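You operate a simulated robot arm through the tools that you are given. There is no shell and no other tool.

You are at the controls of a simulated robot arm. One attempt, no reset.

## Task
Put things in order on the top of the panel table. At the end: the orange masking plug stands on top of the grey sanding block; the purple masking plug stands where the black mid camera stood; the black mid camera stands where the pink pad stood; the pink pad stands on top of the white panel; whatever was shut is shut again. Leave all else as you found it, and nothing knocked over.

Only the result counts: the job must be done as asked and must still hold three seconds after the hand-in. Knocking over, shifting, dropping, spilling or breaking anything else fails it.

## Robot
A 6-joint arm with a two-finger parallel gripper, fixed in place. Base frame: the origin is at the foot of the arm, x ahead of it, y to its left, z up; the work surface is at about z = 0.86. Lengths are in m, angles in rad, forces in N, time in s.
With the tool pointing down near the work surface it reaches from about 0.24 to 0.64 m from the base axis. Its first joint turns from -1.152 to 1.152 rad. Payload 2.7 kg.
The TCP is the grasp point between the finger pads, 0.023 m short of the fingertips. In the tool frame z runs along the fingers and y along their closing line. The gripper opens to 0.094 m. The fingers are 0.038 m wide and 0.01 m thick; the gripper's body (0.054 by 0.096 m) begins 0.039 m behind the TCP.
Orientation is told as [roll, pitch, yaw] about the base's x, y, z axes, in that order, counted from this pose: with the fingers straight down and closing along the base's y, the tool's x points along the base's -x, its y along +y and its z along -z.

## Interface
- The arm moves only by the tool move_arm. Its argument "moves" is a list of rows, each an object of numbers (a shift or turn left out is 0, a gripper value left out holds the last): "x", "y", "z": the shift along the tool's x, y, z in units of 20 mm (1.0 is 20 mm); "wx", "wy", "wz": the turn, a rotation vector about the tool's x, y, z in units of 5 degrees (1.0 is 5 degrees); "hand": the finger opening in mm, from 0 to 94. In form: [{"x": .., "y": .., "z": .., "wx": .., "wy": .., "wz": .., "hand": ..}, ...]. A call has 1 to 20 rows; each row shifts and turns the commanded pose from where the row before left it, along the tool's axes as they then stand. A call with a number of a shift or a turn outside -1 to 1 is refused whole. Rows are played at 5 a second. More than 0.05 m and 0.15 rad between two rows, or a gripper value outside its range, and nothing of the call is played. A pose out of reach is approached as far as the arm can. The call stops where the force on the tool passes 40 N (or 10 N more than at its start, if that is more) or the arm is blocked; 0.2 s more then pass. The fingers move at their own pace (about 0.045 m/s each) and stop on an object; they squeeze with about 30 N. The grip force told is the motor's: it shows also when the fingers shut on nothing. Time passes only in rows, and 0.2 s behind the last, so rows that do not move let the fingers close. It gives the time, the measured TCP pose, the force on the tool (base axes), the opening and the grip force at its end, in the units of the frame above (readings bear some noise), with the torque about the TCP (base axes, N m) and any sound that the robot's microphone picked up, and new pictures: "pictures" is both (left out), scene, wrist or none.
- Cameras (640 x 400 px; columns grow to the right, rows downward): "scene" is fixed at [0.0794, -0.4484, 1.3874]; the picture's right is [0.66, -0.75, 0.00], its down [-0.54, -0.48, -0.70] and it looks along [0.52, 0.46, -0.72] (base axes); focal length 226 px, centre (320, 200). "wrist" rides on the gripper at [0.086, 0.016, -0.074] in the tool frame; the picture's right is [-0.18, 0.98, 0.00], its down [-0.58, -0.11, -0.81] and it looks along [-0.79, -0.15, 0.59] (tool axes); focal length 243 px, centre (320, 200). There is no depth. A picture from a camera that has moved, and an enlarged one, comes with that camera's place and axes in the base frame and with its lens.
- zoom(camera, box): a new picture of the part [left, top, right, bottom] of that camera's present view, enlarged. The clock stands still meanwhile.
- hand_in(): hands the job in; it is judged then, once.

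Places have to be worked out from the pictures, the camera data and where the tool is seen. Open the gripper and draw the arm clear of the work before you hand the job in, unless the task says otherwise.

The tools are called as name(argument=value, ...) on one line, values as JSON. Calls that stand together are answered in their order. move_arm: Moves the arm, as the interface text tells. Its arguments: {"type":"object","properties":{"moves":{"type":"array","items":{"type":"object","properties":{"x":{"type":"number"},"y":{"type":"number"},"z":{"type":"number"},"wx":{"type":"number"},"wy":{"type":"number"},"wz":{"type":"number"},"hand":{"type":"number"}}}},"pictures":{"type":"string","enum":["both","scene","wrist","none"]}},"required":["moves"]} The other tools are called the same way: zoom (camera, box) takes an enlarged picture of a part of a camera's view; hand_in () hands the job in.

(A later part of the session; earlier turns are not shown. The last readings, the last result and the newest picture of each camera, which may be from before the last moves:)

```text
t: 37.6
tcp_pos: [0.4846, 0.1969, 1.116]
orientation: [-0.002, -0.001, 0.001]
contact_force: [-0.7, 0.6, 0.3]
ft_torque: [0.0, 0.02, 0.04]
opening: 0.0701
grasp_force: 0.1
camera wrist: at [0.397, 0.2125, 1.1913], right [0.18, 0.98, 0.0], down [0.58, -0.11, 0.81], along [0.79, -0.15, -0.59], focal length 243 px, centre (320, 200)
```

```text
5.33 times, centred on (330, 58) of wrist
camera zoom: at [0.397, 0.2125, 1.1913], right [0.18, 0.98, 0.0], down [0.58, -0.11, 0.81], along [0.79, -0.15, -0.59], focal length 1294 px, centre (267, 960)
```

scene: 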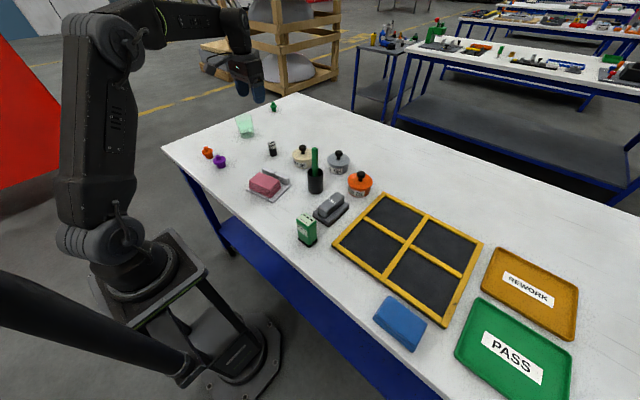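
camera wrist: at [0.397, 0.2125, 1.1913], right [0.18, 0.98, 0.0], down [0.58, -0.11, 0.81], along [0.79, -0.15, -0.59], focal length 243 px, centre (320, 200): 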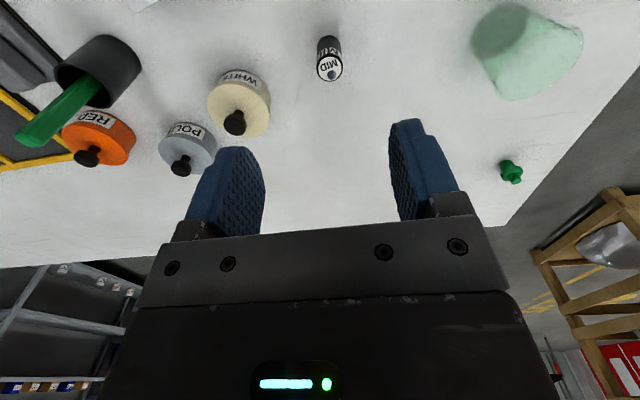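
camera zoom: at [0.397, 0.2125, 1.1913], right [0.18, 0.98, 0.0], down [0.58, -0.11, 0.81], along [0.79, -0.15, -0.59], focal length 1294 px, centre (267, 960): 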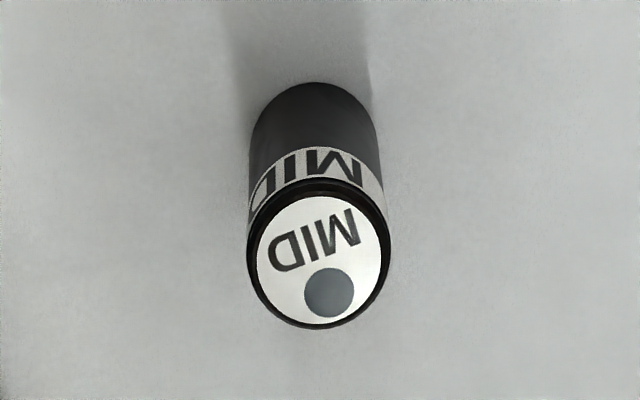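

Mid camera centre is refined to about (0.5285, 0.1995), diameter 0.03 and height about 0.05. I'll move over it and descend until the fingertips are just above its top.

move_arm(moves=[{"x": -0.75, "y": 0.035, "hand": 64}, {"x": -0.75}, {"x": -0.7}, {"z": 1}, {"z": 1}, {"z": 1}, {"z": 1}, {"z": 1}, {"z": 1}, {"z": 1}, {"z": 1}, {"z": 0.3}, {}], pictures="both")

zoom(camera="wrist", box=[200, 60, 440, 230])

zoom(camera="scene", box=[220, 100, 348, 180])

```text
t: 40.4
tcp_pos: [0.5297, 0.199, 0.9508]
orientation: [0.001, 0.0, 0.0]
contact_force: [-0.3, 0.5, -0.2]
ft_torque: [0.0, 0.01, 0.02]
opening: 0.0638
grasp_force: 0.1
camera wrist: at [0.4423, 0.2146, 1.0267], right [0.18, 0.98, 0.0], down [0.58, -0.11, 0.81], along [0.79, -0.15, -0.59], focal length 243 px, centre (320, 200)
```

scene: 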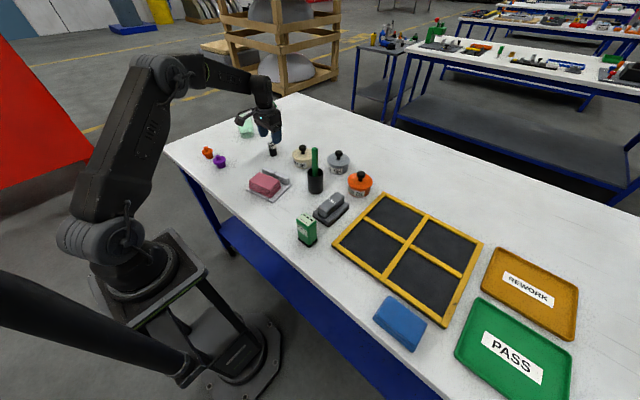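
wrist: 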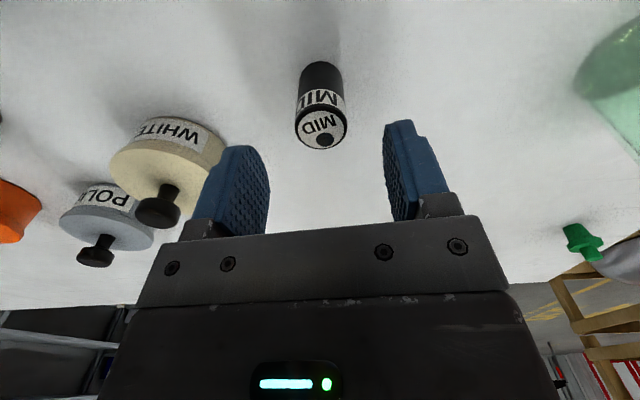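

```text
2.35 times, centred on (320, 145) of wrist
camera zoom: at [0.4423, 0.2146, 1.0267], right [0.18, 0.98, 0.0], down [0.58, -0.11, 0.81], along [0.79, -0.15, -0.59], focal length 571 px, centre (320, 329)
```

zoom: 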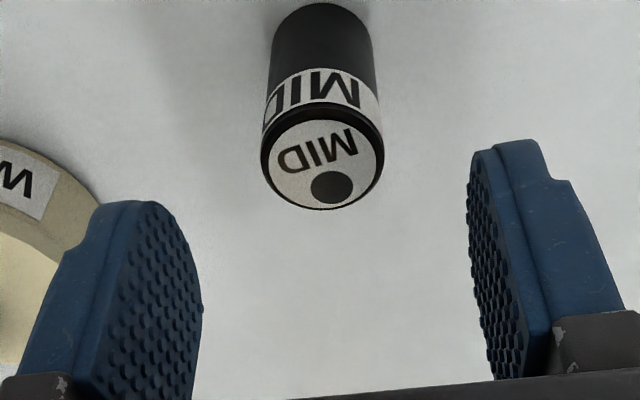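

```text
5.00 times, centred on (284, 140) of scene
camera zoom: at [0.0794, -0.4484, 1.3874], right [0.66, -0.75, 0.0], down [-0.54, -0.48, -0.7], along [0.52, 0.46, -0.72], focal length 1131 px, centre (500, 500)
```

zoom: 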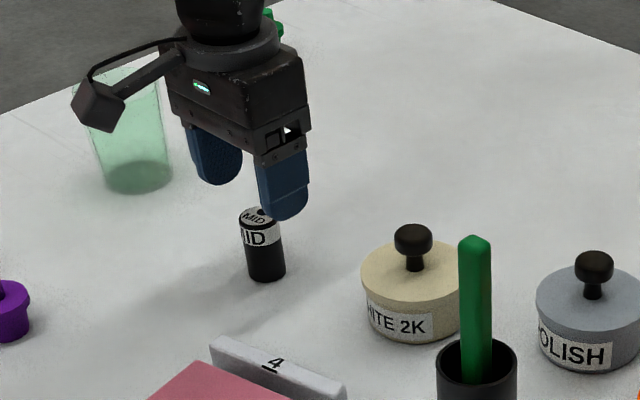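

The mid camera lies centred between the fingers, with its top at (0.5296, 0.1988) against a TCP at (0.5297, 0.199). I'll descend to z≈0.892 and grip.

move_arm(moves=[{"z": 1}, {"z": 1}, {"z": 0.6}, {"z": 0.34}, {}, {"hand": 15}, {}, {}, {}, {}], pictures="wrist")

```text
t: 42.6
tcp_pos: [0.5292, 0.1977, 0.8931]
orientation: [0.0, -0.001, -0.001]
contact_force: [0.0, -0.1, -0.8]
ft_torque: [0.01, 0.0, 0.01]
opening: 0.0292
grasp_force: 30.0
camera wrist: at [0.4414, 0.2135, 0.9676], right [0.18, 0.98, 0.0], down [0.58, -0.11, 0.81], along [0.79, -0.15, -0.59], focal length 243 px, centre (320, 200)
```

wrist: 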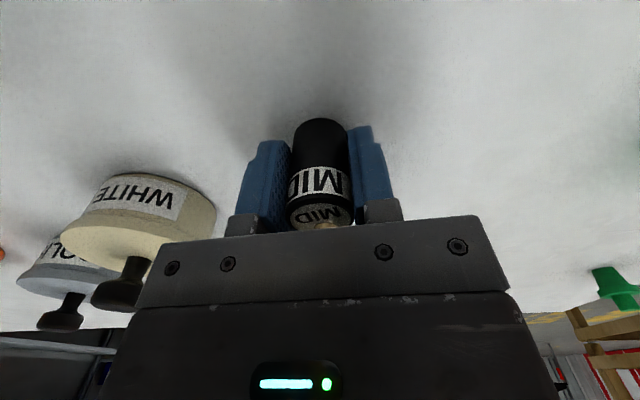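

It's gripped firmly (29 mm, 30 N). I'll lift 0.22 m and carry it at height toward the old pink pad spot at about (0.298, -0.329).

move_arm(moves=[{"z": -0.5}, {"z": -0.5}, {"z": -1}, {"z": -1}, {"z": -1}, {"z": -1}, {"z": -1}, {"z": -1}, {"z": -1}, {"z": -1}, {"z": -1}, {"z": -1}], pictures="both")

move_arm(moves=[{"x": 0.427, "y": -0.979}, {"x": 0.427, "y": -0.979}, {"x": 0.427, "y": -0.979}, {"x": 0.427, "y": -0.979}, {"x": 0.427, "y": -0.979}, {"x": 0.427, "y": -0.979}, {"x": 0.427, "y": -0.979}, {"x": 0.427, "y": -0.979}, {"x": 0.427, "y": -0.979}, {"x": 0.427, "y": -0.979}, {"x": 0.427, "y": -0.979}, {"x": 0.427, "y": -0.979}, {"x": 0.427, "y": -0.979}, {"x": 0.427, "y": -0.979}, {"x": 0.427, "y": -0.979}, {"x": 0.427, "y": -0.979}, {"x": 0.427, "y": -0.979}], pictures="none")

move_arm(moves=[{"x": 0.427, "y": -0.979}, {"x": 0.427, "y": -0.979}, {"x": 0.427, "y": -0.979}, {"x": 0.427, "y": -0.979}, {"x": 0.427, "y": -0.979}, {"x": 0.427, "y": -0.979}, {"x": 0.427, "y": -0.979}, {"x": 0.427, "y": -0.979}, {"x": 0.427, "y": -0.979}, {"x": 0.427, "y": -0.979}, {}], pictures="both")

```text
t: 45.2
tcp_pos: [0.5308, 0.2007, 1.111]
orientation: [0.0, 0.001, 0.001]
contact_force: [0.1, -0.4, -1.2]
ft_torque: [0.0, 0.02, -0.01]
opening: 0.0295
grasp_force: 29.7
camera wrist: at [0.4422, 0.2156, 1.1871], right [0.18, 0.98, 0.0], down [0.58, -0.11, 0.81], along [0.79, -0.15, -0.59], focal length 243 px, centre (320, 200)
```

scene: 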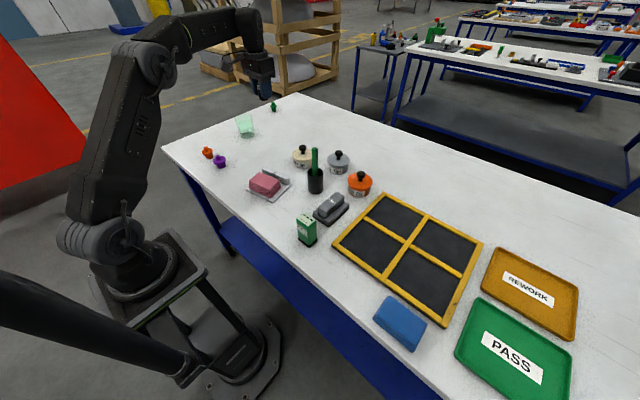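
wrist: 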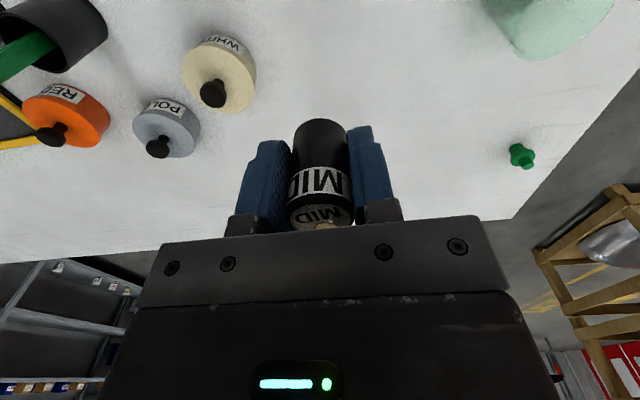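

```text
t: 48.8
tcp_pos: [0.3837, -0.1321, 1.1149]
orientation: [-0.001, 0.0, -0.001]
contact_force: [0.8, 0.4, -1.5]
ft_torque: [0.03, 0.01, -0.01]
opening: 0.0293
grasp_force: 30.2
```

```text
t: 51.2
tcp_pos: [0.2977, -0.3316, 1.1099]
orientation: [-0.002, -0.001, 0.0]
contact_force: [-0.6, 0.2, -1.0]
ft_torque: [0.04, 0.01, -0.01]
opening: 0.0293
grasp_force: 29.9
camera wrist: at [0.211, -0.3159, 1.1859], right [0.18, 0.98, 0.0], down [0.58, -0.11, 0.81], along [0.79, -0.15, -0.59], focal length 243 px, centre (320, 200)
```

scene: 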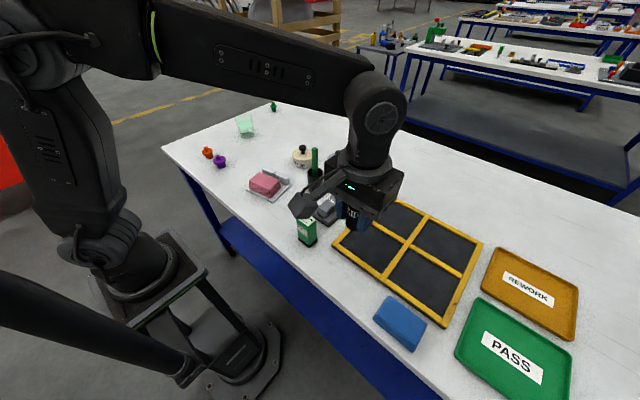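
wrist: 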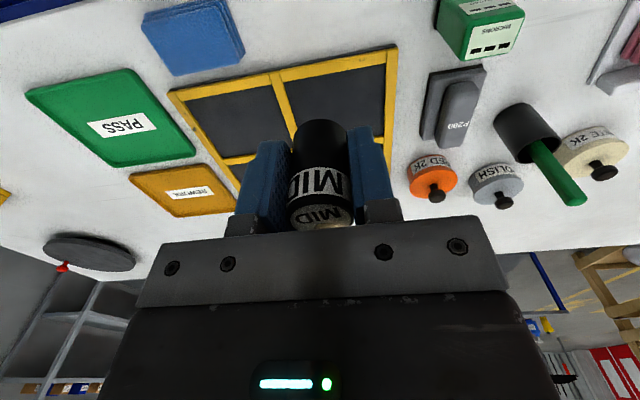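

I'm over the old pad spot at about (0.298, -0.329). I'll lower most of the way, then creep to contact.

move_arm(moves=[{"z": 1}, {"z": 1}, {"z": 1}, {"z": 1}, {"z": 1}, {"z": 1}, {"z": 1}, {"z": 1}, {"z": 1}, {"z": 1}, {"z": 0.5}, {}], pictures="scene")

zoom(camera="scene", box=[280, 210, 440, 310])

```text
t: 53.8
tcp_pos: [0.3003, -0.3317, 0.9006]
orientation: [0.0, -0.001, -0.001]
contact_force: [0.0, 0.7, -0.8]
ft_torque: [0.01, 0.02, 0.04]
opening: 0.0292
grasp_force: 30.0
```

scene: 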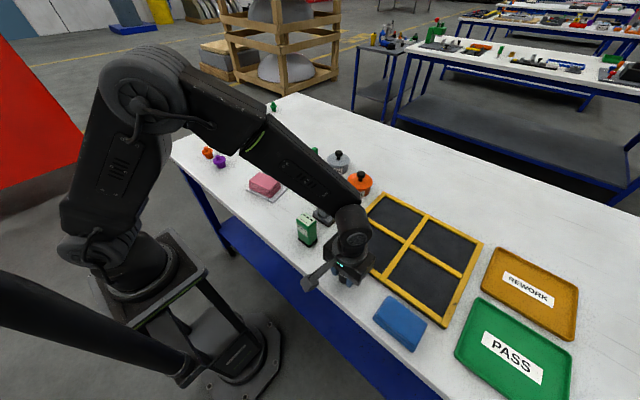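

```text
4.00 times, centred on (360, 260) of scene
camera zoom: at [0.0794, -0.4484, 1.3874], right [0.66, -0.75, 0.0], down [-0.54, -0.48, -0.7], along [0.52, 0.46, -0.72], focal length 905 px, centre (160, -40)
```

zoom: 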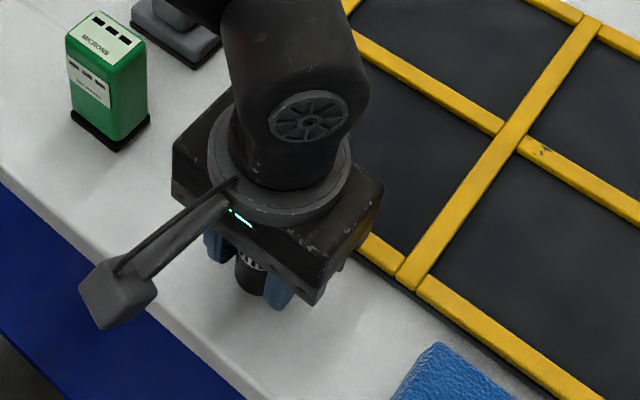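

About 10 mm remains to the original grasp height. I'll lower 8 mm and then creep.

move_arm(moves=[{"z": 0.2}, {"z": 0.2}, {}], pictures="none")

move_arm(moves=[{"z": 0.06}, {}], pictures="none")

```text
t: 54.6
tcp_pos: [0.2994, -0.3303, 0.8934]
orientation: [0.0, 0.0, 0.001]
contact_force: [-0.5, -0.1, -0.8]
ft_torque: [0.0, 0.02, 0.02]
opening: 0.0292
grasp_force: 30.0
```

```text
t: 55.2
tcp_pos: [0.2988, -0.33, 0.8922]
orientation: [0.0, 0.0, 0.0]
contact_force: [-0.3, -0.1, 0.1]
ft_torque: [0.01, -0.01, -0.02]
opening: 0.0291
grasp_force: 30.0
```

The force reading is just starting to change (-0.8 to 0.1 N). One more sub-millimetre step should confirm contact.

move_arm(moves=[{"z": 0.04}, {}], pictures="none")

```text
t: 55.8
tcp_pos: [0.299, -0.3301, 0.8917]
orientation: [0.0, -0.001, 0.0]
contact_force: [-2.8, 3.9, 11.0]
ft_torque: [0.12, 0.08, 0.0]
opening: 0.0291
grasp_force: 30.1
```

Light contact at 11 N confirms the mid camera is on the table. I'll back off a hair and open the fingers.

move_arm(moves=[{"z": -0.03}, {"hand": 36}, {"hand": 60}, {}, {}, {}], pictures="wrist")

```text
t: 57.2
tcp_pos: [0.3, -0.3289, 0.8924]
orientation: [0.0, 0.002, 0.0]
contact_force: [0.1, 0.0, 0.4]
ft_torque: [0.0, 0.01, -0.01]
opening: 0.0601
grasp_force: 0.0
camera wrist: at [0.2123, -0.3143, 0.9681], right [0.18, 0.98, 0.0], down [0.58, -0.11, 0.81], along [0.79, -0.15, -0.59], focal length 243 px, centre (320, 200)
```

wrist: 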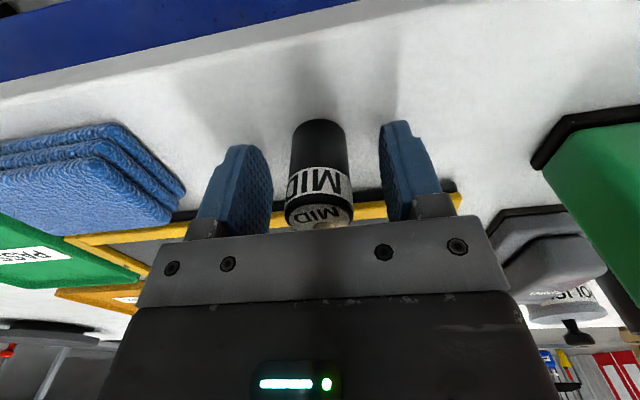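

The mid camera stands upright on the pad's old spot. I'll rise straight up and travel over to the plugs.

move_arm(moves=[{"z": -0.5}, {"z": -0.5}, {"z": -1}, {"z": -1}, {"z": -1}, {"z": -1}, {"z": -1}, {"z": -1}, {"z": -1}, {"z": -1}, {"z": -1}, {"z": -1}], pictures="scene")

move_arm(moves=[{"x": -0.028, "y": 0.999}, {"x": -0.028, "y": 0.999}, {"x": -0.028, "y": 0.999}, {"x": -0.028, "y": 0.999}, {"x": -0.028, "y": 0.999}, {"x": -0.028, "y": 0.999}, {"x": -0.028, "y": 0.999}, {"x": -0.028, "y": 0.999}, {"x": -0.028, "y": 0.999}, {"x": -0.028, "y": 0.999}, {"x": -0.028, "y": 0.999}, {"x": -0.028, "y": 0.999}, {"x": -0.028, "y": 0.999}, {"x": -0.028, "y": 0.999}, {"x": -0.028, "y": 0.999}, {"x": -0.028, "y": 0.999}], pictures="none")

move_arm(moves=[{"x": -0.028, "y": 0.998}, {"x": -0.028, "y": 0.998}, {"x": -0.028, "y": 0.998}, {"x": -0.028, "y": 0.998}, {"x": -0.028, "y": 0.998}, {"x": -0.028, "y": 0.998}, {"x": -0.028, "y": 0.998}, {"x": -0.028, "y": 0.998}, {"x": -0.028, "y": 0.998}, {"x": -0.028, "y": 0.998}, {"x": -0.028, "y": 0.998}, {"x": -0.028, "y": 0.998}, {"x": -0.028, "y": 0.998}, {"x": -0.028, "y": 0.998}, {"x": -0.028, "y": 0.998}, {"z": 1}, {"z": 1}, {"z": 1}, {}], pictures="both")

```text
t: 59.8
tcp_pos: [0.3, -0.3308, 1.1134]
orientation: [-0.001, 0.0, 0.002]
contact_force: [-0.3, -0.3, 0.8]
ft_torque: [0.02, -0.02, 0.01]
opening: 0.0601
grasp_force: 0.0
```

scene: 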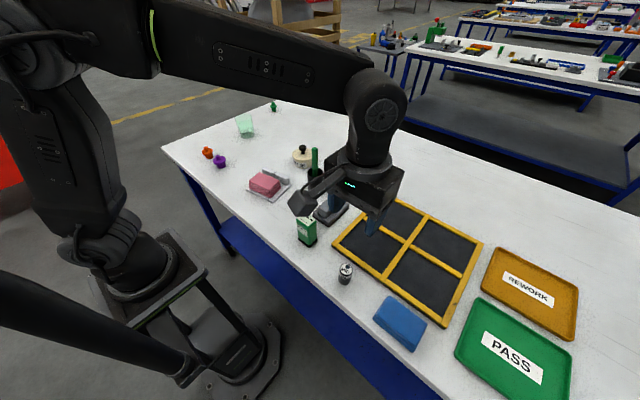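

```text
t: 63.2
tcp_pos: [0.3086, -0.0113, 1.113]
orientation: [0.0, 0.0, 0.0]
contact_force: [0.1, -0.6, 0.0]
ft_torque: [-0.02, 0.0, -0.02]
opening: 0.0601
grasp_force: 0.1
```

```text
t: 67.2
tcp_pos: [0.3178, 0.2892, 1.0523]
orientation: [0.0, -0.001, 0.0]
contact_force: [-1.1, 0.1, 0.7]
ft_torque: [-0.01, -0.02, 0.0]
opening: 0.0603
grasp_force: 0.1
camera wrist: at [0.2308, 0.3046, 1.1277], right [0.18, 0.98, 0.0], down [0.58, -0.11, 0.81], along [0.79, -0.15, -0.59], focal length 243 px, centre (320, 200)
```

scene: 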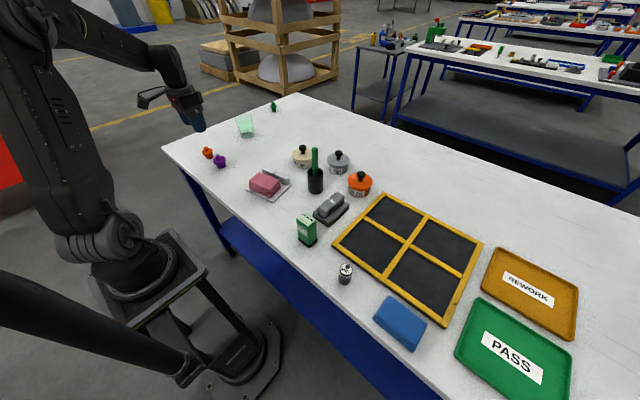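
wrist: 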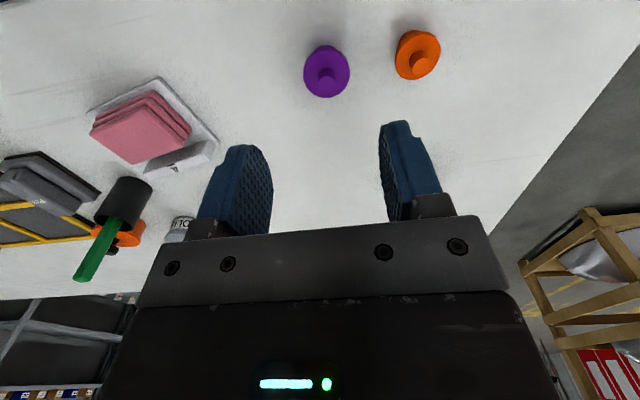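

The mid camera is standing at its new place. I'll zoom in on the plugs with the wrist camera, and verify the mid camera's placement in the scene view.

zoom(camera="wrist", box=[290, 20, 450, 120])

zoom(camera="scene", box=[300, 240, 396, 300])

zoom(camera="scene", box=[190, 135, 254, 175])

```text
4.00 times, centred on (370, 70) of wrist
camera zoom: at [0.2308, 0.3046, 1.1277], right [0.18, 0.98, 0.0], down [0.58, -0.11, 0.81], along [0.79, -0.15, -0.59], focal length 970 px, centre (120, 720)
```

zoom: 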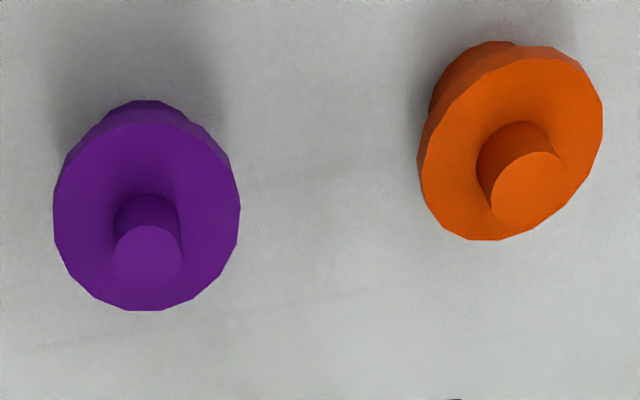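

```text
6.67 times, centred on (348, 270) of scene
camera zoom: at [0.0794, -0.4484, 1.3874], right [0.66, -0.75, 0.0], down [-0.54, -0.48, -0.7], along [0.52, 0.46, -0.72], focal length 1508 px, centre (133, -267)
```

zoom: 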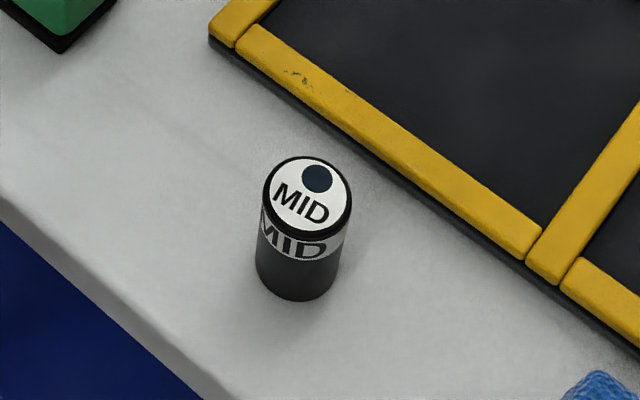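

```text
10.00 times, centred on (222, 155) of scene
camera zoom: at [0.0794, -0.4484, 1.3874], right [0.66, -0.75, 0.0], down [-0.54, -0.48, -0.7], along [0.52, 0.46, -0.72], focal length 2263 px, centre (1300, 650)
```

zoom: 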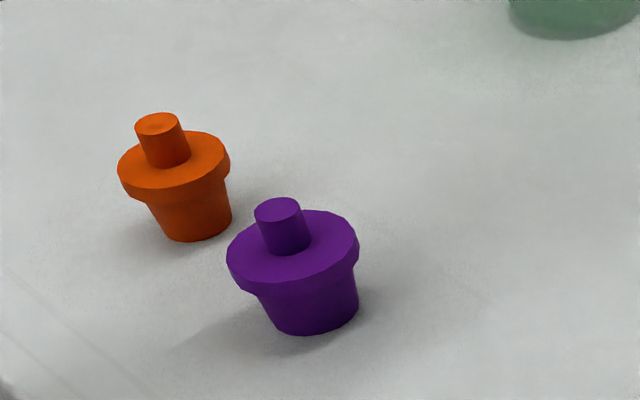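

Purple plug is at about (0.3495, 0.289): flange about 0.047–0.049 m wide with its top near z 0.886, and a knob up to 0.905. Orange is at about (0.349, 0.374). I'll move over purple and drop to just above its knob to check alignment.

move_arm(moves=[{"x": -0.8, "y": 0.02, "hand": 66}, {"x": -0.84}, {"z": 1}, {"z": 1}, {"z": 1}, {"z": 1}, {"z": 1}, {"z": 0.8}, {}], pictures="both")

zoom(camera="wrist", box=[200, 60, 440, 230])

zoom(camera="scene", box=[180, 110, 276, 180])

```text
t: 69.2
tcp_pos: [0.3509, 0.2916, 0.9375]
orientation: [0.0, 0.0, -0.001]
contact_force: [0.2, 0.7, 0.2]
ft_torque: [0.02, -0.03, 0.01]
opening: 0.0663
grasp_force: 0.0
camera wrist: at [0.2628, 0.3066, 1.0125], right [0.18, 0.98, 0.0], down [0.58, -0.11, 0.81], along [0.79, -0.15, -0.59], focal length 243 px, centre (320, 200)
```

scene: 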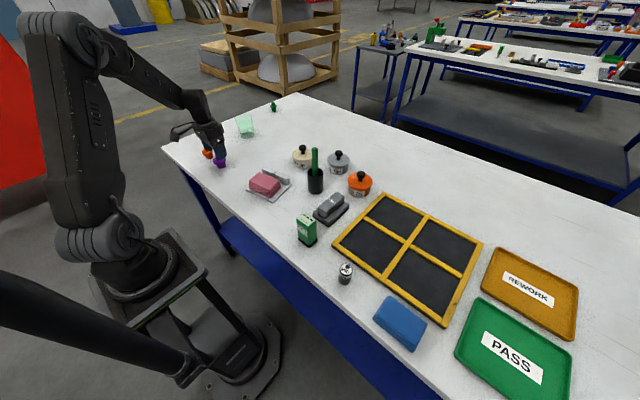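
wrist: 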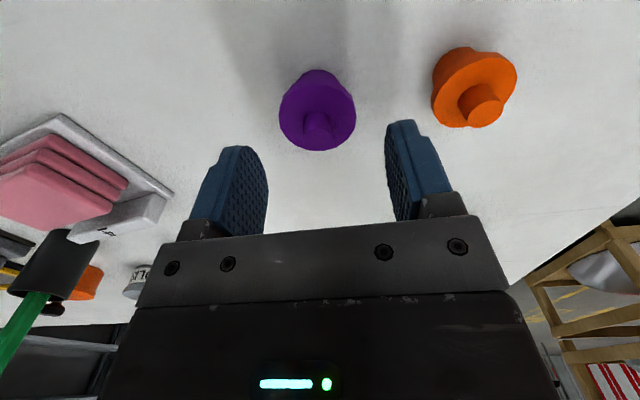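

```text
2.35 times, centred on (320, 145) of wrist
camera zoom: at [0.2628, 0.3066, 1.0125], right [0.18, 0.98, 0.0], down [0.58, -0.11, 0.81], along [0.79, -0.15, -0.59], focal length 571 px, centre (320, 329)
```

zoom: 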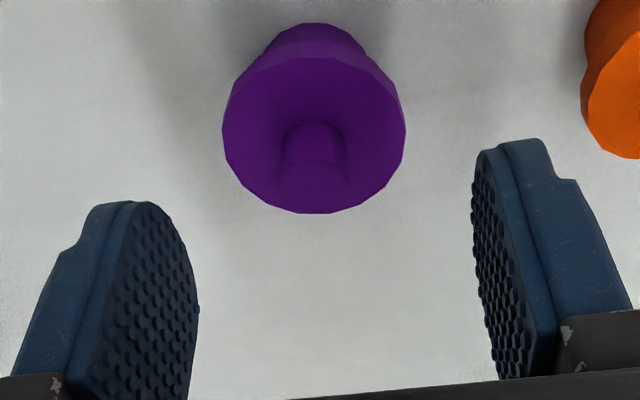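

```text
5.71 times, centred on (228, 145) of scene
camera zoom: at [0.0794, -0.4484, 1.3874], right [0.66, -0.75, 0.0], down [-0.54, -0.48, -0.7], along [0.52, 0.46, -0.72], focal length 1293 px, centre (846, 514)
```

zoom: 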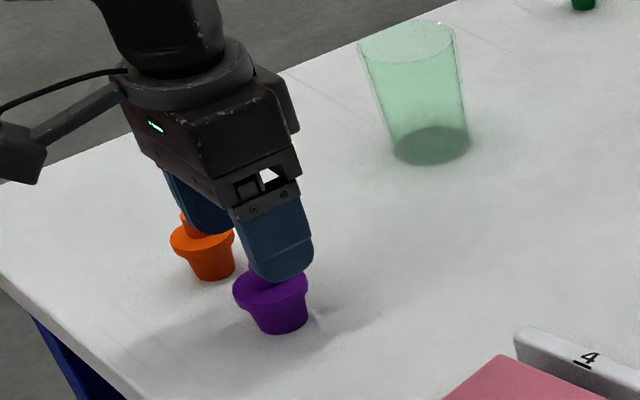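

The plug is within 2 mm of the finger centre. I'll apply a small correction, descend to z≈0.889 so the pads hold the flange, and close.

move_arm(moves=[{"x": -0.06, "y": -0.08}, {"z": 1}, {"z": 0.8}, {"z": 0.6}, {}, {"hand": 30}, {}, {}, {}], pictures="both")

zoom(camera="wrist", box=[200, 60, 440, 230])

```text
t: 71.2
tcp_pos: [0.3515, 0.2899, 0.8893]
orientation: [0.001, 0.0, 0.0]
contact_force: [0.2, 0.1, 0.6]
ft_torque: [-0.01, 0.03, -0.01]
opening: 0.0443
grasp_force: 29.9
camera wrist: at [0.2637, 0.3047, 0.9644], right [0.18, 0.98, 0.0], down [0.58, -0.11, 0.81], along [0.79, -0.15, -0.59], focal length 243 px, centre (320, 200)
```

scene: 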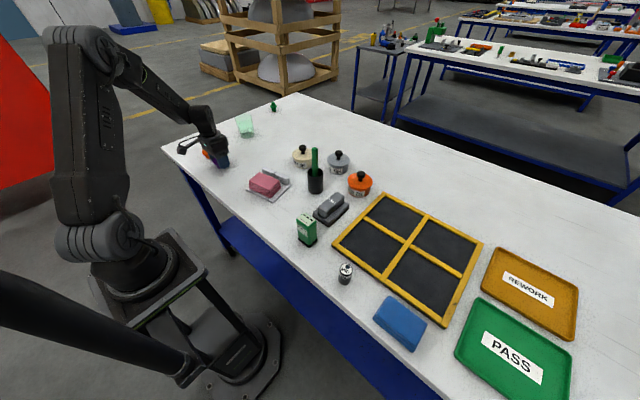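
wrist: 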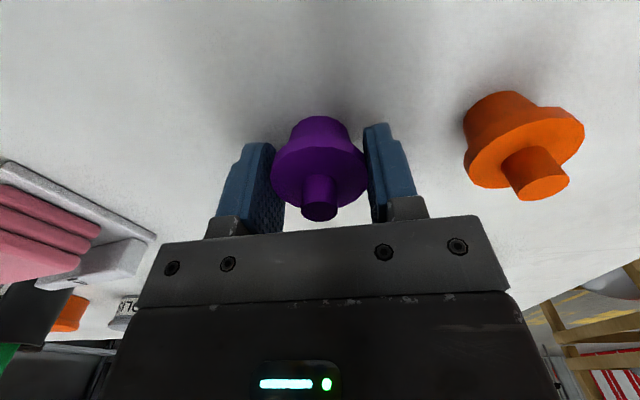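

```text
2.35 times, centred on (320, 145) of wrist
camera zoom: at [0.2637, 0.3047, 0.9644], right [0.18, 0.98, 0.0], down [0.58, -0.11, 0.81], along [0.79, -0.15, -0.59], focal length 571 px, centre (320, 329)
```

zoom: 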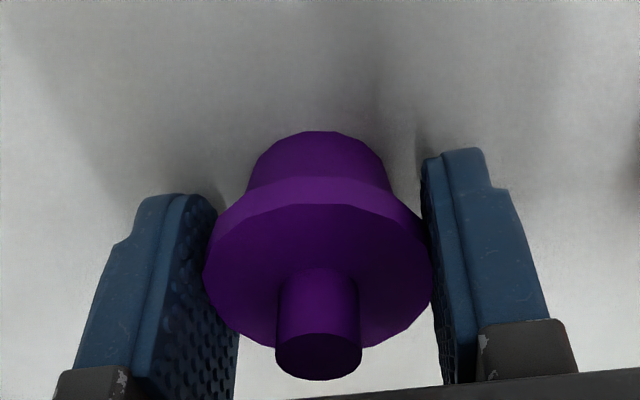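

Purple is gripped by its flange (44 mm, 30 N). I'll lift it and carry it over to the mid camera's old spot at about (0.529, 0.199).

move_arm(moves=[{"z": -0.4}, {"z": -0.6}, {"z": -1}, {"z": -1}, {"z": -1}, {"z": -1}, {"z": -1}, {"z": -1}, {"z": -1}, {"z": -1}, {"z": -1}], pictures="wrist")

move_arm(moves=[{"x": -0.99, "y": -0.5}, {"x": -0.99, "y": -0.5}, {"x": -0.99, "y": -0.5}, {"x": -0.99, "y": -0.5}, {"x": -0.99, "y": -0.5}, {"x": -0.99, "y": -0.5}, {"x": -0.99, "y": -0.5}, {"x": -0.99, "y": -0.5}, {"x": -0.99, "y": -0.5}, {}, {}], pictures="none")

move_arm(moves=[{}, {}], pictures="both")

```text
t: 73.6
tcp_pos: [0.3544, 0.289, 1.0896]
orientation: [-0.001, 0.0, 0.001]
contact_force: [0.3, 0.3, -0.1]
ft_torque: [0.03, -0.01, 0.0]
opening: 0.0445
grasp_force: 30.2
camera wrist: at [0.2662, 0.304, 1.1652], right [0.18, 0.98, 0.0], down [0.58, -0.11, 0.81], along [0.79, -0.15, -0.59], focal length 243 px, centre (320, 200)
```

wrist: 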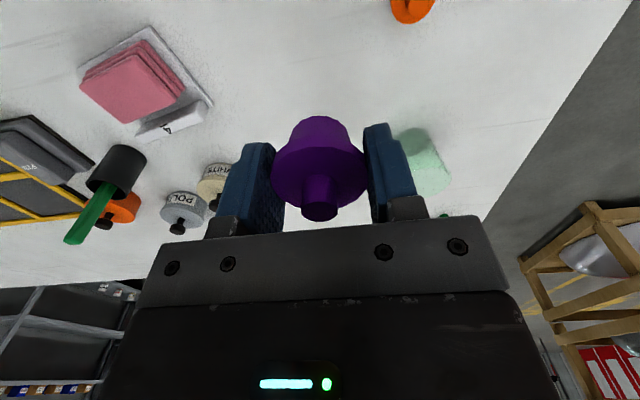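

```text
t: 76.0
tcp_pos: [0.5303, 0.1959, 1.0895]
orientation: [0.0, 0.001, 0.0]
contact_force: [-0.3, -0.2, 0.7]
ft_torque: [0.0, 0.01, 0.04]
opening: 0.0443
grasp_force: 29.8
```

```text
t: 76.6
tcp_pos: [0.5308, 0.1963, 1.0888]
orientation: [0.0, 0.0, 0.0]
contact_force: [-0.8, 0.6, -0.6]
ft_torque: [0.01, -0.01, 0.01]
opening: 0.0443
grasp_force: 30.2
camera wrist: at [0.4434, 0.2119, 1.1657], right [0.18, 0.98, 0.0], down [0.58, -0.11, 0.81], along [0.79, -0.15, -0.59], focal length 243 px, centre (320, 200)
```

scene: 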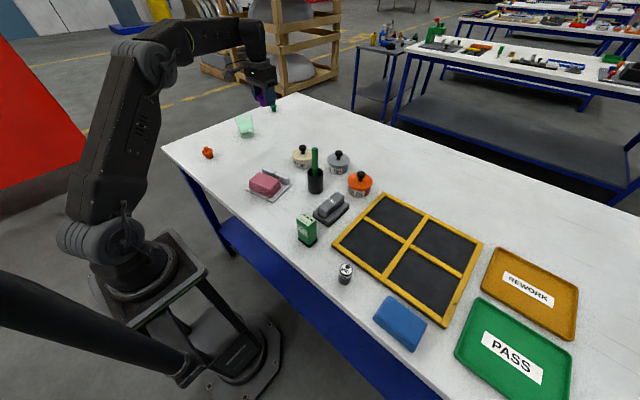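
wrist: 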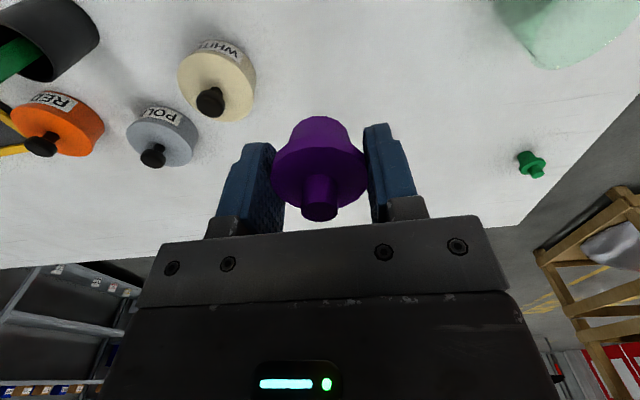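

Dead reckoning puts me within about 1 mm of where I gripped the mid camera. I'll apply a tiny correction and lower almost to the table.

move_arm(moves=[{"y": 0.04}, {"z": 1}, {"z": 1}, {"z": 1}, {"z": 1}, {"z": 1}, {"z": 1}, {"z": 1}, {"z": 1}, {"z": 1}, {"z": 0.6}, {}], pictures="scene")

zoom(camera="scene", box=[220, 100, 348, 180])

```text
t: 79.2
tcp_pos: [0.5312, 0.1979, 0.896]
orientation: [0.0, 0.0, 0.001]
contact_force: [-0.8, -0.9, 1.0]
ft_torque: [0.0, 0.01, -0.05]
opening: 0.0445
grasp_force: 29.8
```

scene: 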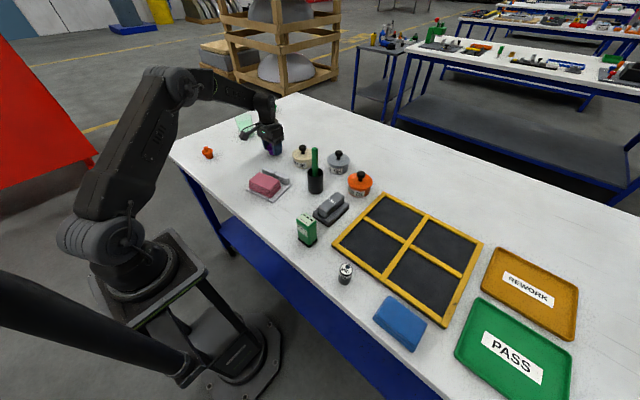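

```text
5.00 times, centred on (284, 140) of scene
camera zoom: at [0.0794, -0.4484, 1.3874], right [0.66, -0.75, 0.0], down [-0.54, -0.48, -0.7], along [0.52, 0.46, -0.72], focal length 1131 px, centre (500, 500)
```

zoom: 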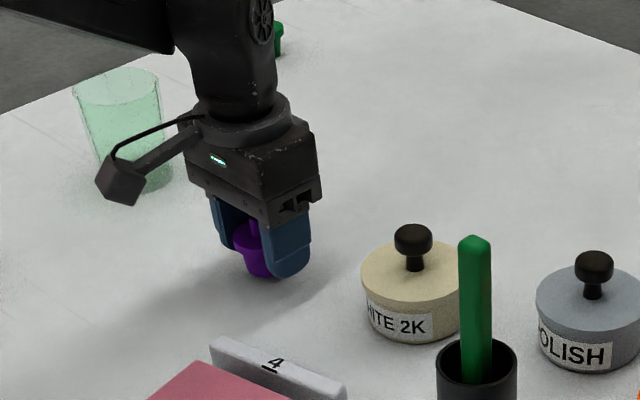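

The plug hangs about 8 mm above the table. I'll creep down in small steps and watch the force.

move_arm(moves=[{"z": 0.15}, {"z": 0.15}, {}], pictures="none")

move_arm(moves=[{"z": 0.06}, {}], pictures="none")

```text
t: 80.0
tcp_pos: [0.5307, 0.1985, 0.8909]
orientation: [-0.001, -0.001, 0.0]
contact_force: [0.3, 0.1, 0.4]
ft_torque: [-0.02, -0.02, -0.01]
opening: 0.0443
grasp_force: 29.9
```

```text
t: 80.6
tcp_pos: [0.5292, 0.199, 0.8902]
orientation: [0.0, 0.0, 0.001]
contact_force: [0.2, 0.0, 0.5]
ft_torque: [-0.02, 0.0, 0.0]
opening: 0.0442
grasp_force: 30.1
```

No contact yet; I'll continue in sub-millimetre steps.

move_arm(moves=[{"z": 0.04}, {}], pictures="none")

move_arm(moves=[{"z": 0.03}, {}], pictures="none")

```text
t: 81.2
tcp_pos: [0.5306, 0.1964, 0.8896]
orientation: [0.001, -0.001, 0.0]
contact_force: [0.2, -0.3, -0.5]
ft_torque: [-0.02, 0.0, 0.0]
opening: 0.0443
grasp_force: 30.3
```

```text
t: 81.8
tcp_pos: [0.5304, 0.1986, 0.8884]
orientation: [0.0, -0.001, 0.001]
contact_force: [-0.1, 0.4, -0.9]
ft_torque: [0.03, 0.03, -0.01]
opening: 0.0444
grasp_force: 29.7
```

Still no contact at the original grasp height; I'll go a little further.

move_arm(moves=[{"z": 0.03}, {}], pictures="none")

move_arm(moves=[{"z": 0.03}, {}], pictures="wrist")

```text
t: 82.4
tcp_pos: [0.5306, 0.1981, 0.8882]
orientation: [0.001, -0.002, 0.0]
contact_force: [0.2, -0.6, 2.7]
ft_torque: [-0.06, 0.02, 0.0]
opening: 0.0444
grasp_force: 29.9
```

```text
t: 83.0
tcp_pos: [0.5307, 0.1992, 0.8881]
orientation: [0.001, -0.004, -0.002]
contact_force: [0.0, -4.6, 9.4]
ft_torque: [-0.15, 0.02, 0.0]
opening: 0.0446
grasp_force: 29.8
camera wrist: at [0.4428, 0.214, 0.9639], right [0.18, 0.98, 0.0], down [0.58, -0.11, 0.81], along [0.79, -0.15, -0.59], focal length 243 px, centre (320, 200)
```

wrist: 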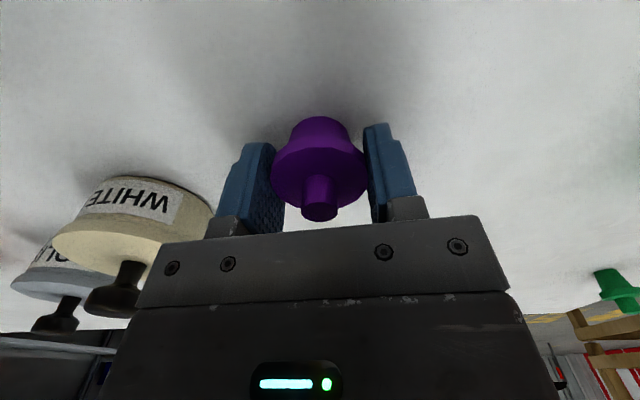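

Contact (9 N) is confirmed, so the purple plug is on the table at about (0.530, 0.199). I'll back off slightly, open, and rise.

move_arm(moves=[{"z": -0.03}, {"hand": 50}, {"hand": 66}, {}, {}], pictures="wrist")

move_arm(moves=[{"z": -0.5}, {"z": -0.5}, {"z": -1}, {"z": -1}, {"z": -1}, {"z": -1}, {"z": -1}, {"z": -1}, {"z": -1}, {"z": -1}, {"z": -1}], pictures="scene")

zoom(camera="scene", box=[190, 115, 318, 195])

```text
t: 84.2
tcp_pos: [0.5314, 0.1994, 0.888]
orientation: [0.0, 0.0, 0.002]
contact_force: [0.3, 0.3, 0.4]
ft_torque: [0.02, -0.03, 0.01]
opening: 0.0662
grasp_force: 0.2
camera wrist: at [0.443, 0.2146, 0.9634], right [0.18, 0.98, 0.0], down [0.58, -0.11, 0.81], along [0.79, -0.15, -0.59], focal length 243 px, centre (320, 200)
```

wrist: 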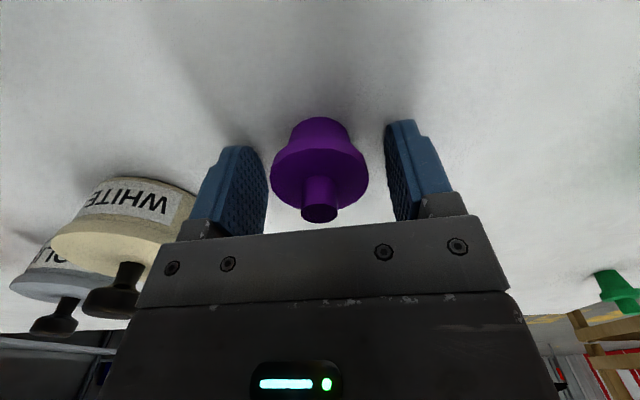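

```text
t: 86.6
tcp_pos: [0.5297, 0.1985, 1.0879]
orientation: [0.003, -0.001, 0.0]
contact_force: [0.5, -0.7, 0.2]
ft_torque: [-0.01, 0.0, 0.05]
opening: 0.0661
grasp_force: 0.0
```

scene: 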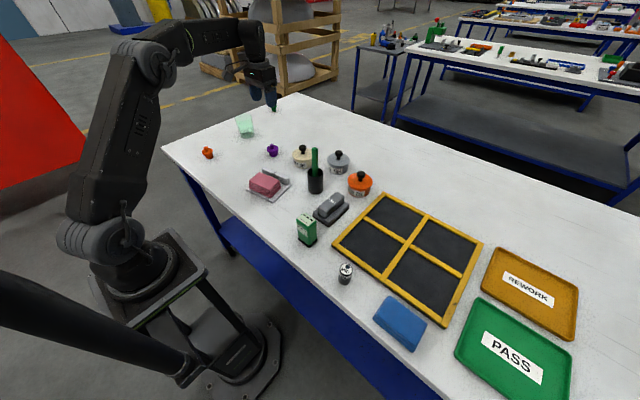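

```text
5.00 times, centred on (254, 155) of scene
camera zoom: at [0.0794, -0.4484, 1.3874], right [0.66, -0.75, 0.0], down [-0.54, -0.48, -0.7], along [0.52, 0.46, -0.72], focal length 1131 px, centre (650, 425)
```

zoom: 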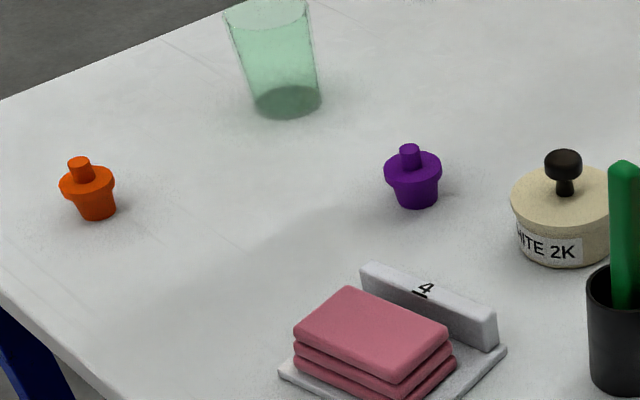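

The purple plug's base is at the same image point as the mid camera's base was. Next I'll move over the orange plug at about (0.349, 0.374) and descend partway.

move_arm(moves=[{"x": 0.904, "y": 0.878}, {"x": 0.904, "y": 0.878}, {"x": 0.904, "y": 0.878}, {"x": 0.904, "y": 0.878}, {"x": 0.904, "y": 0.878}, {"x": 0.904, "y": 0.878}, {"x": 0.904, "y": 0.878}, {"x": 0.904, "y": 0.878}, {"x": 0.904, "y": 0.878}, {"x": 0.904, "y": 0.878}, {"z": 1}, {"z": 1}, {"z": 1}, {"z": 1}, {"z": 1}, {"z": 1}, {"z": 1}, {"z": 0.4}, {}], pictures="both")

zoom(camera="wrist", box=[200, 60, 440, 230])

```text
t: 90.6
tcp_pos: [0.3462, 0.3755, 0.9394]
orientation: [0.0, -0.002, 0.002]
contact_force: [0.2, 0.3, 0.5]
ft_torque: [-0.03, -0.04, 0.01]
opening: 0.0658
grasp_force: 0.2
camera wrist: at [0.2599, 0.392, 1.0148], right [0.18, 0.98, 0.0], down [0.58, -0.11, 0.81], along [0.79, -0.15, -0.59], focal length 243 px, centre (320, 200)
```

scene: 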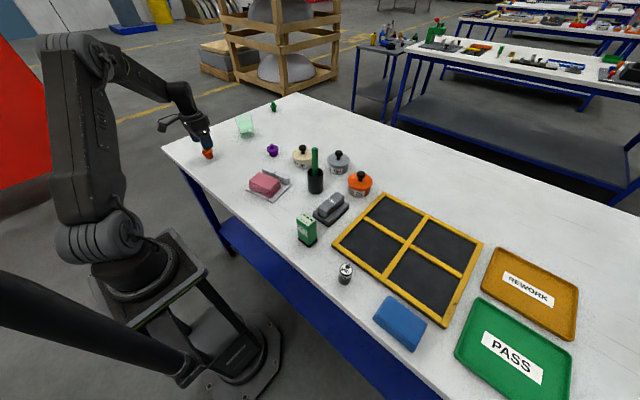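
wrist: 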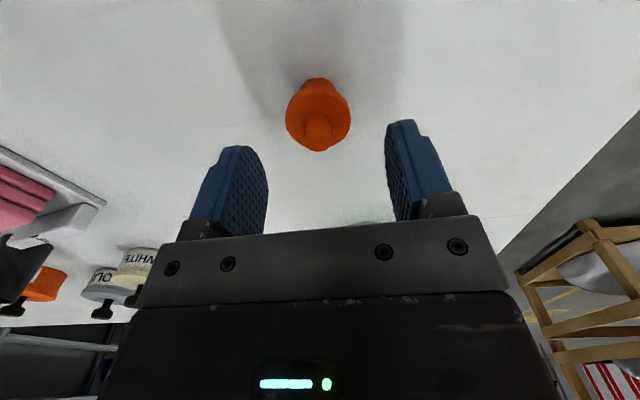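

```text
2.35 times, centred on (320, 145) of wrist
camera zoom: at [0.2599, 0.392, 1.0148], right [0.18, 0.98, 0.0], down [0.58, -0.11, 0.81], along [0.79, -0.15, -0.59], focal length 571 px, centre (320, 329)
```

zoom: 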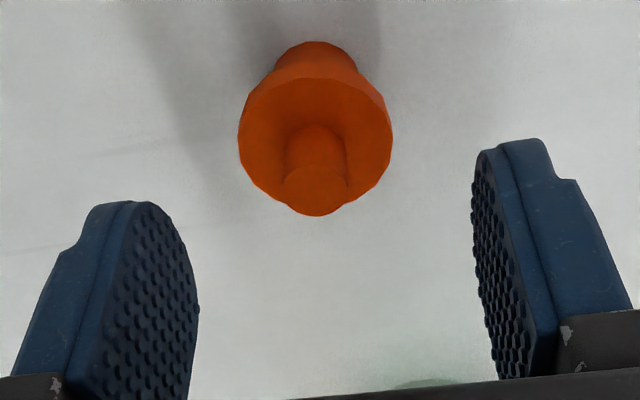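

The orange plug is about 5 mm ahead in x and 2 mm toward -y of the finger centre. I'll correct, descend to z≈0.889, and grip its flange.

move_arm(moves=[{"x": -0.25, "y": -0.1}, {"z": 1}, {"z": 0.9}, {"z": 0.6}, {}, {"hand": 25}, {}, {}, {}], pictures="wrist")

zoom(camera="wrist", box=[200, 60, 440, 230])

```text
t: 92.6
tcp_pos: [0.3542, 0.3713, 0.8903]
orientation: [0.0, 0.0, 0.0]
contact_force: [0.7, -0.1, 0.4]
ft_torque: [-0.03, 0.0, 0.04]
opening: 0.0389
grasp_force: 30.1
camera wrist: at [0.267, 0.3868, 0.9659], right [0.18, 0.98, 0.0], down [0.58, -0.11, 0.81], along [0.79, -0.15, -0.59], focal length 243 px, centre (320, 200)
```

wrist: 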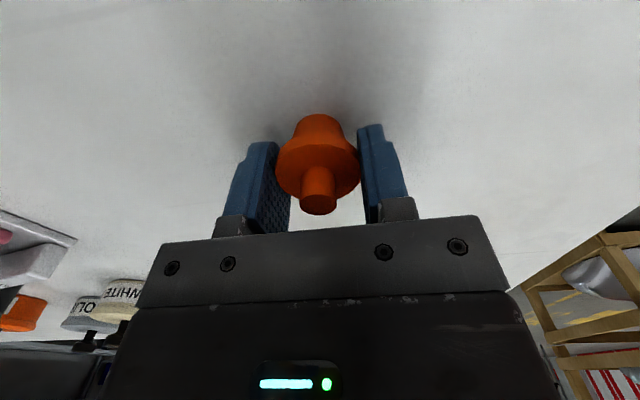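

```text
2.35 times, centred on (320, 145) of wrist
camera zoom: at [0.267, 0.3868, 0.9659], right [0.18, 0.98, 0.0], down [0.58, -0.11, 0.81], along [0.79, -0.15, -0.59], focal length 571 px, centre (320, 329)
```

zoom: 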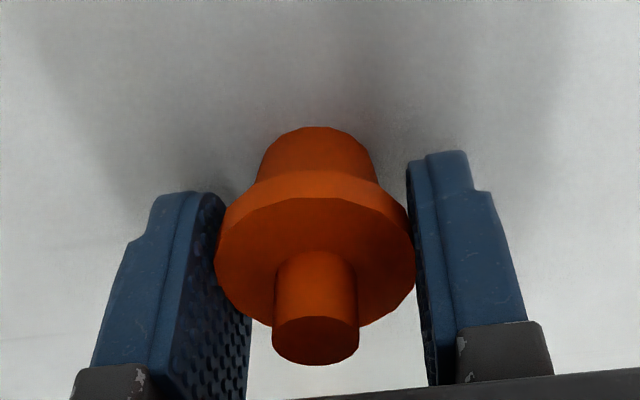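

Orange is gripped by its flange (39 mm, 30 N). I'll lift it high to clear the stick in the cup and carry it to a viewpoint short of the sanding block.

move_arm(moves=[{"z": -0.4}, {"z": -0.6}, {"z": -1}, {"z": -1}, {"z": -1}, {"z": -1}, {"z": -1}, {"z": -1}, {"z": -1}, {"z": -1}, {"z": -1}, {"z": -1}, {"z": -1}], pictures="wrist")

move_arm(moves=[{"x": -0.103, "y": -0.9945}, {"x": -0.103, "y": -0.9945}, {"x": -0.103, "y": -0.9945}, {"x": -0.103, "y": -0.9945}, {"x": -0.103, "y": -0.9945}, {"x": -0.103, "y": -0.9945}, {"x": -0.103, "y": -0.9945}, {"x": -0.103, "y": -0.9945}, {"x": -0.103, "y": -0.9945}, {"x": -0.103, "y": -0.9945}, {"x": -0.103, "y": -0.9945}, {"x": -0.103, "y": -0.9945}, {"x": -0.103, "y": -0.9945}, {"x": -0.103, "y": -0.9945}], pictures="none")

move_arm(moves=[{"x": -0.103, "y": -0.9945}, {"x": -0.103, "y": -0.9945}, {"x": -0.103, "y": -0.9945}, {"x": -0.103, "y": -0.9945}, {"x": -0.103, "y": -0.9945}, {"x": -0.103, "y": -0.9945}, {"x": -0.103, "y": -0.9945}, {"x": -0.103, "y": -0.9945}, {"x": -0.103, "y": -0.9945}, {"x": -0.103, "y": -0.9945}, {"x": -0.103, "y": -0.9945}, {"x": -0.103, "y": -0.9945}, {"x": -0.103, "y": -0.9945}, {}], pictures="both")

```text
t: 95.4
tcp_pos: [0.3522, 0.3724, 1.129]
orientation: [-0.001, 0.001, 0.0]
contact_force: [0.4, 0.0, 0.2]
ft_torque: [-0.03, -0.01, -0.01]
opening: 0.0386
grasp_force: 30.2
camera wrist: at [0.2651, 0.3882, 1.205], right [0.18, 0.98, 0.0], down [0.58, -0.11, 0.81], along [0.79, -0.15, -0.59], focal length 243 px, centre (320, 200)
```

wrist: 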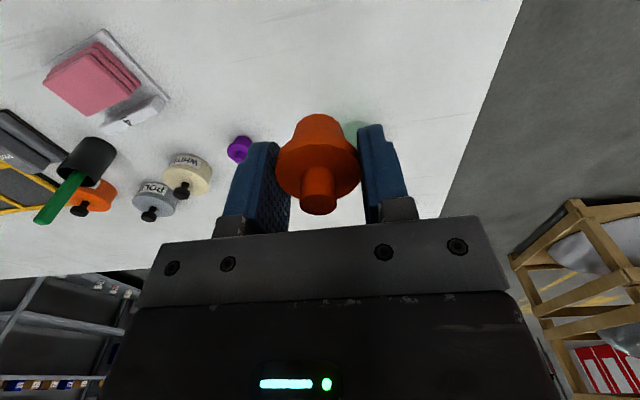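

```text
t: 98.4
tcp_pos: [0.384, 0.0927, 1.1286]
orientation: [0.0, -0.002, 0.001]
contact_force: [-0.8, -0.1, 0.0]
ft_torque: [0.02, 0.01, -0.01]
opening: 0.0388
grasp_force: 29.9
```

```text
t: 101.4
tcp_pos: [0.4103, -0.1635, 1.129]
orientation: [-0.001, -0.002, -0.001]
contact_force: [-0.5, 0.2, -0.4]
ft_torque: [0.0, -0.03, 0.01]
opening: 0.0388
grasp_force: 30.4
camera wrist: at [0.3218, -0.1489, 1.2045], right [0.18, 0.98, 0.0], down [0.58, -0.11, 0.81], along [0.79, -0.15, -0.59], focal length 243 px, centre (320, 200)
```

scene: 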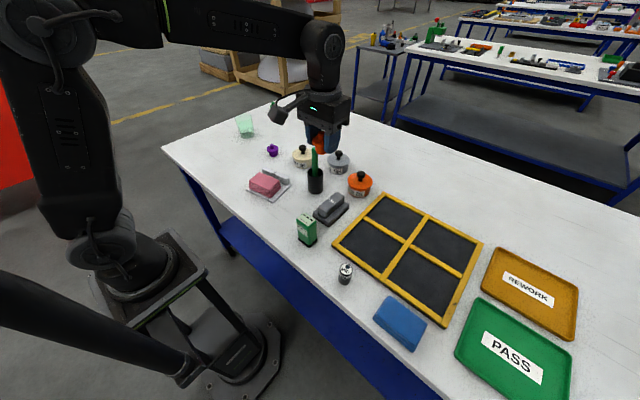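
wrist: 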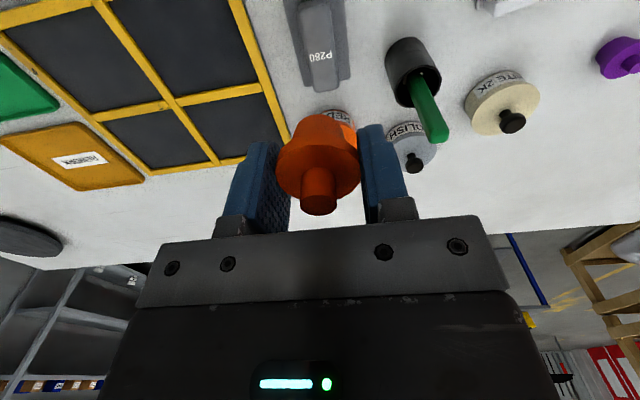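

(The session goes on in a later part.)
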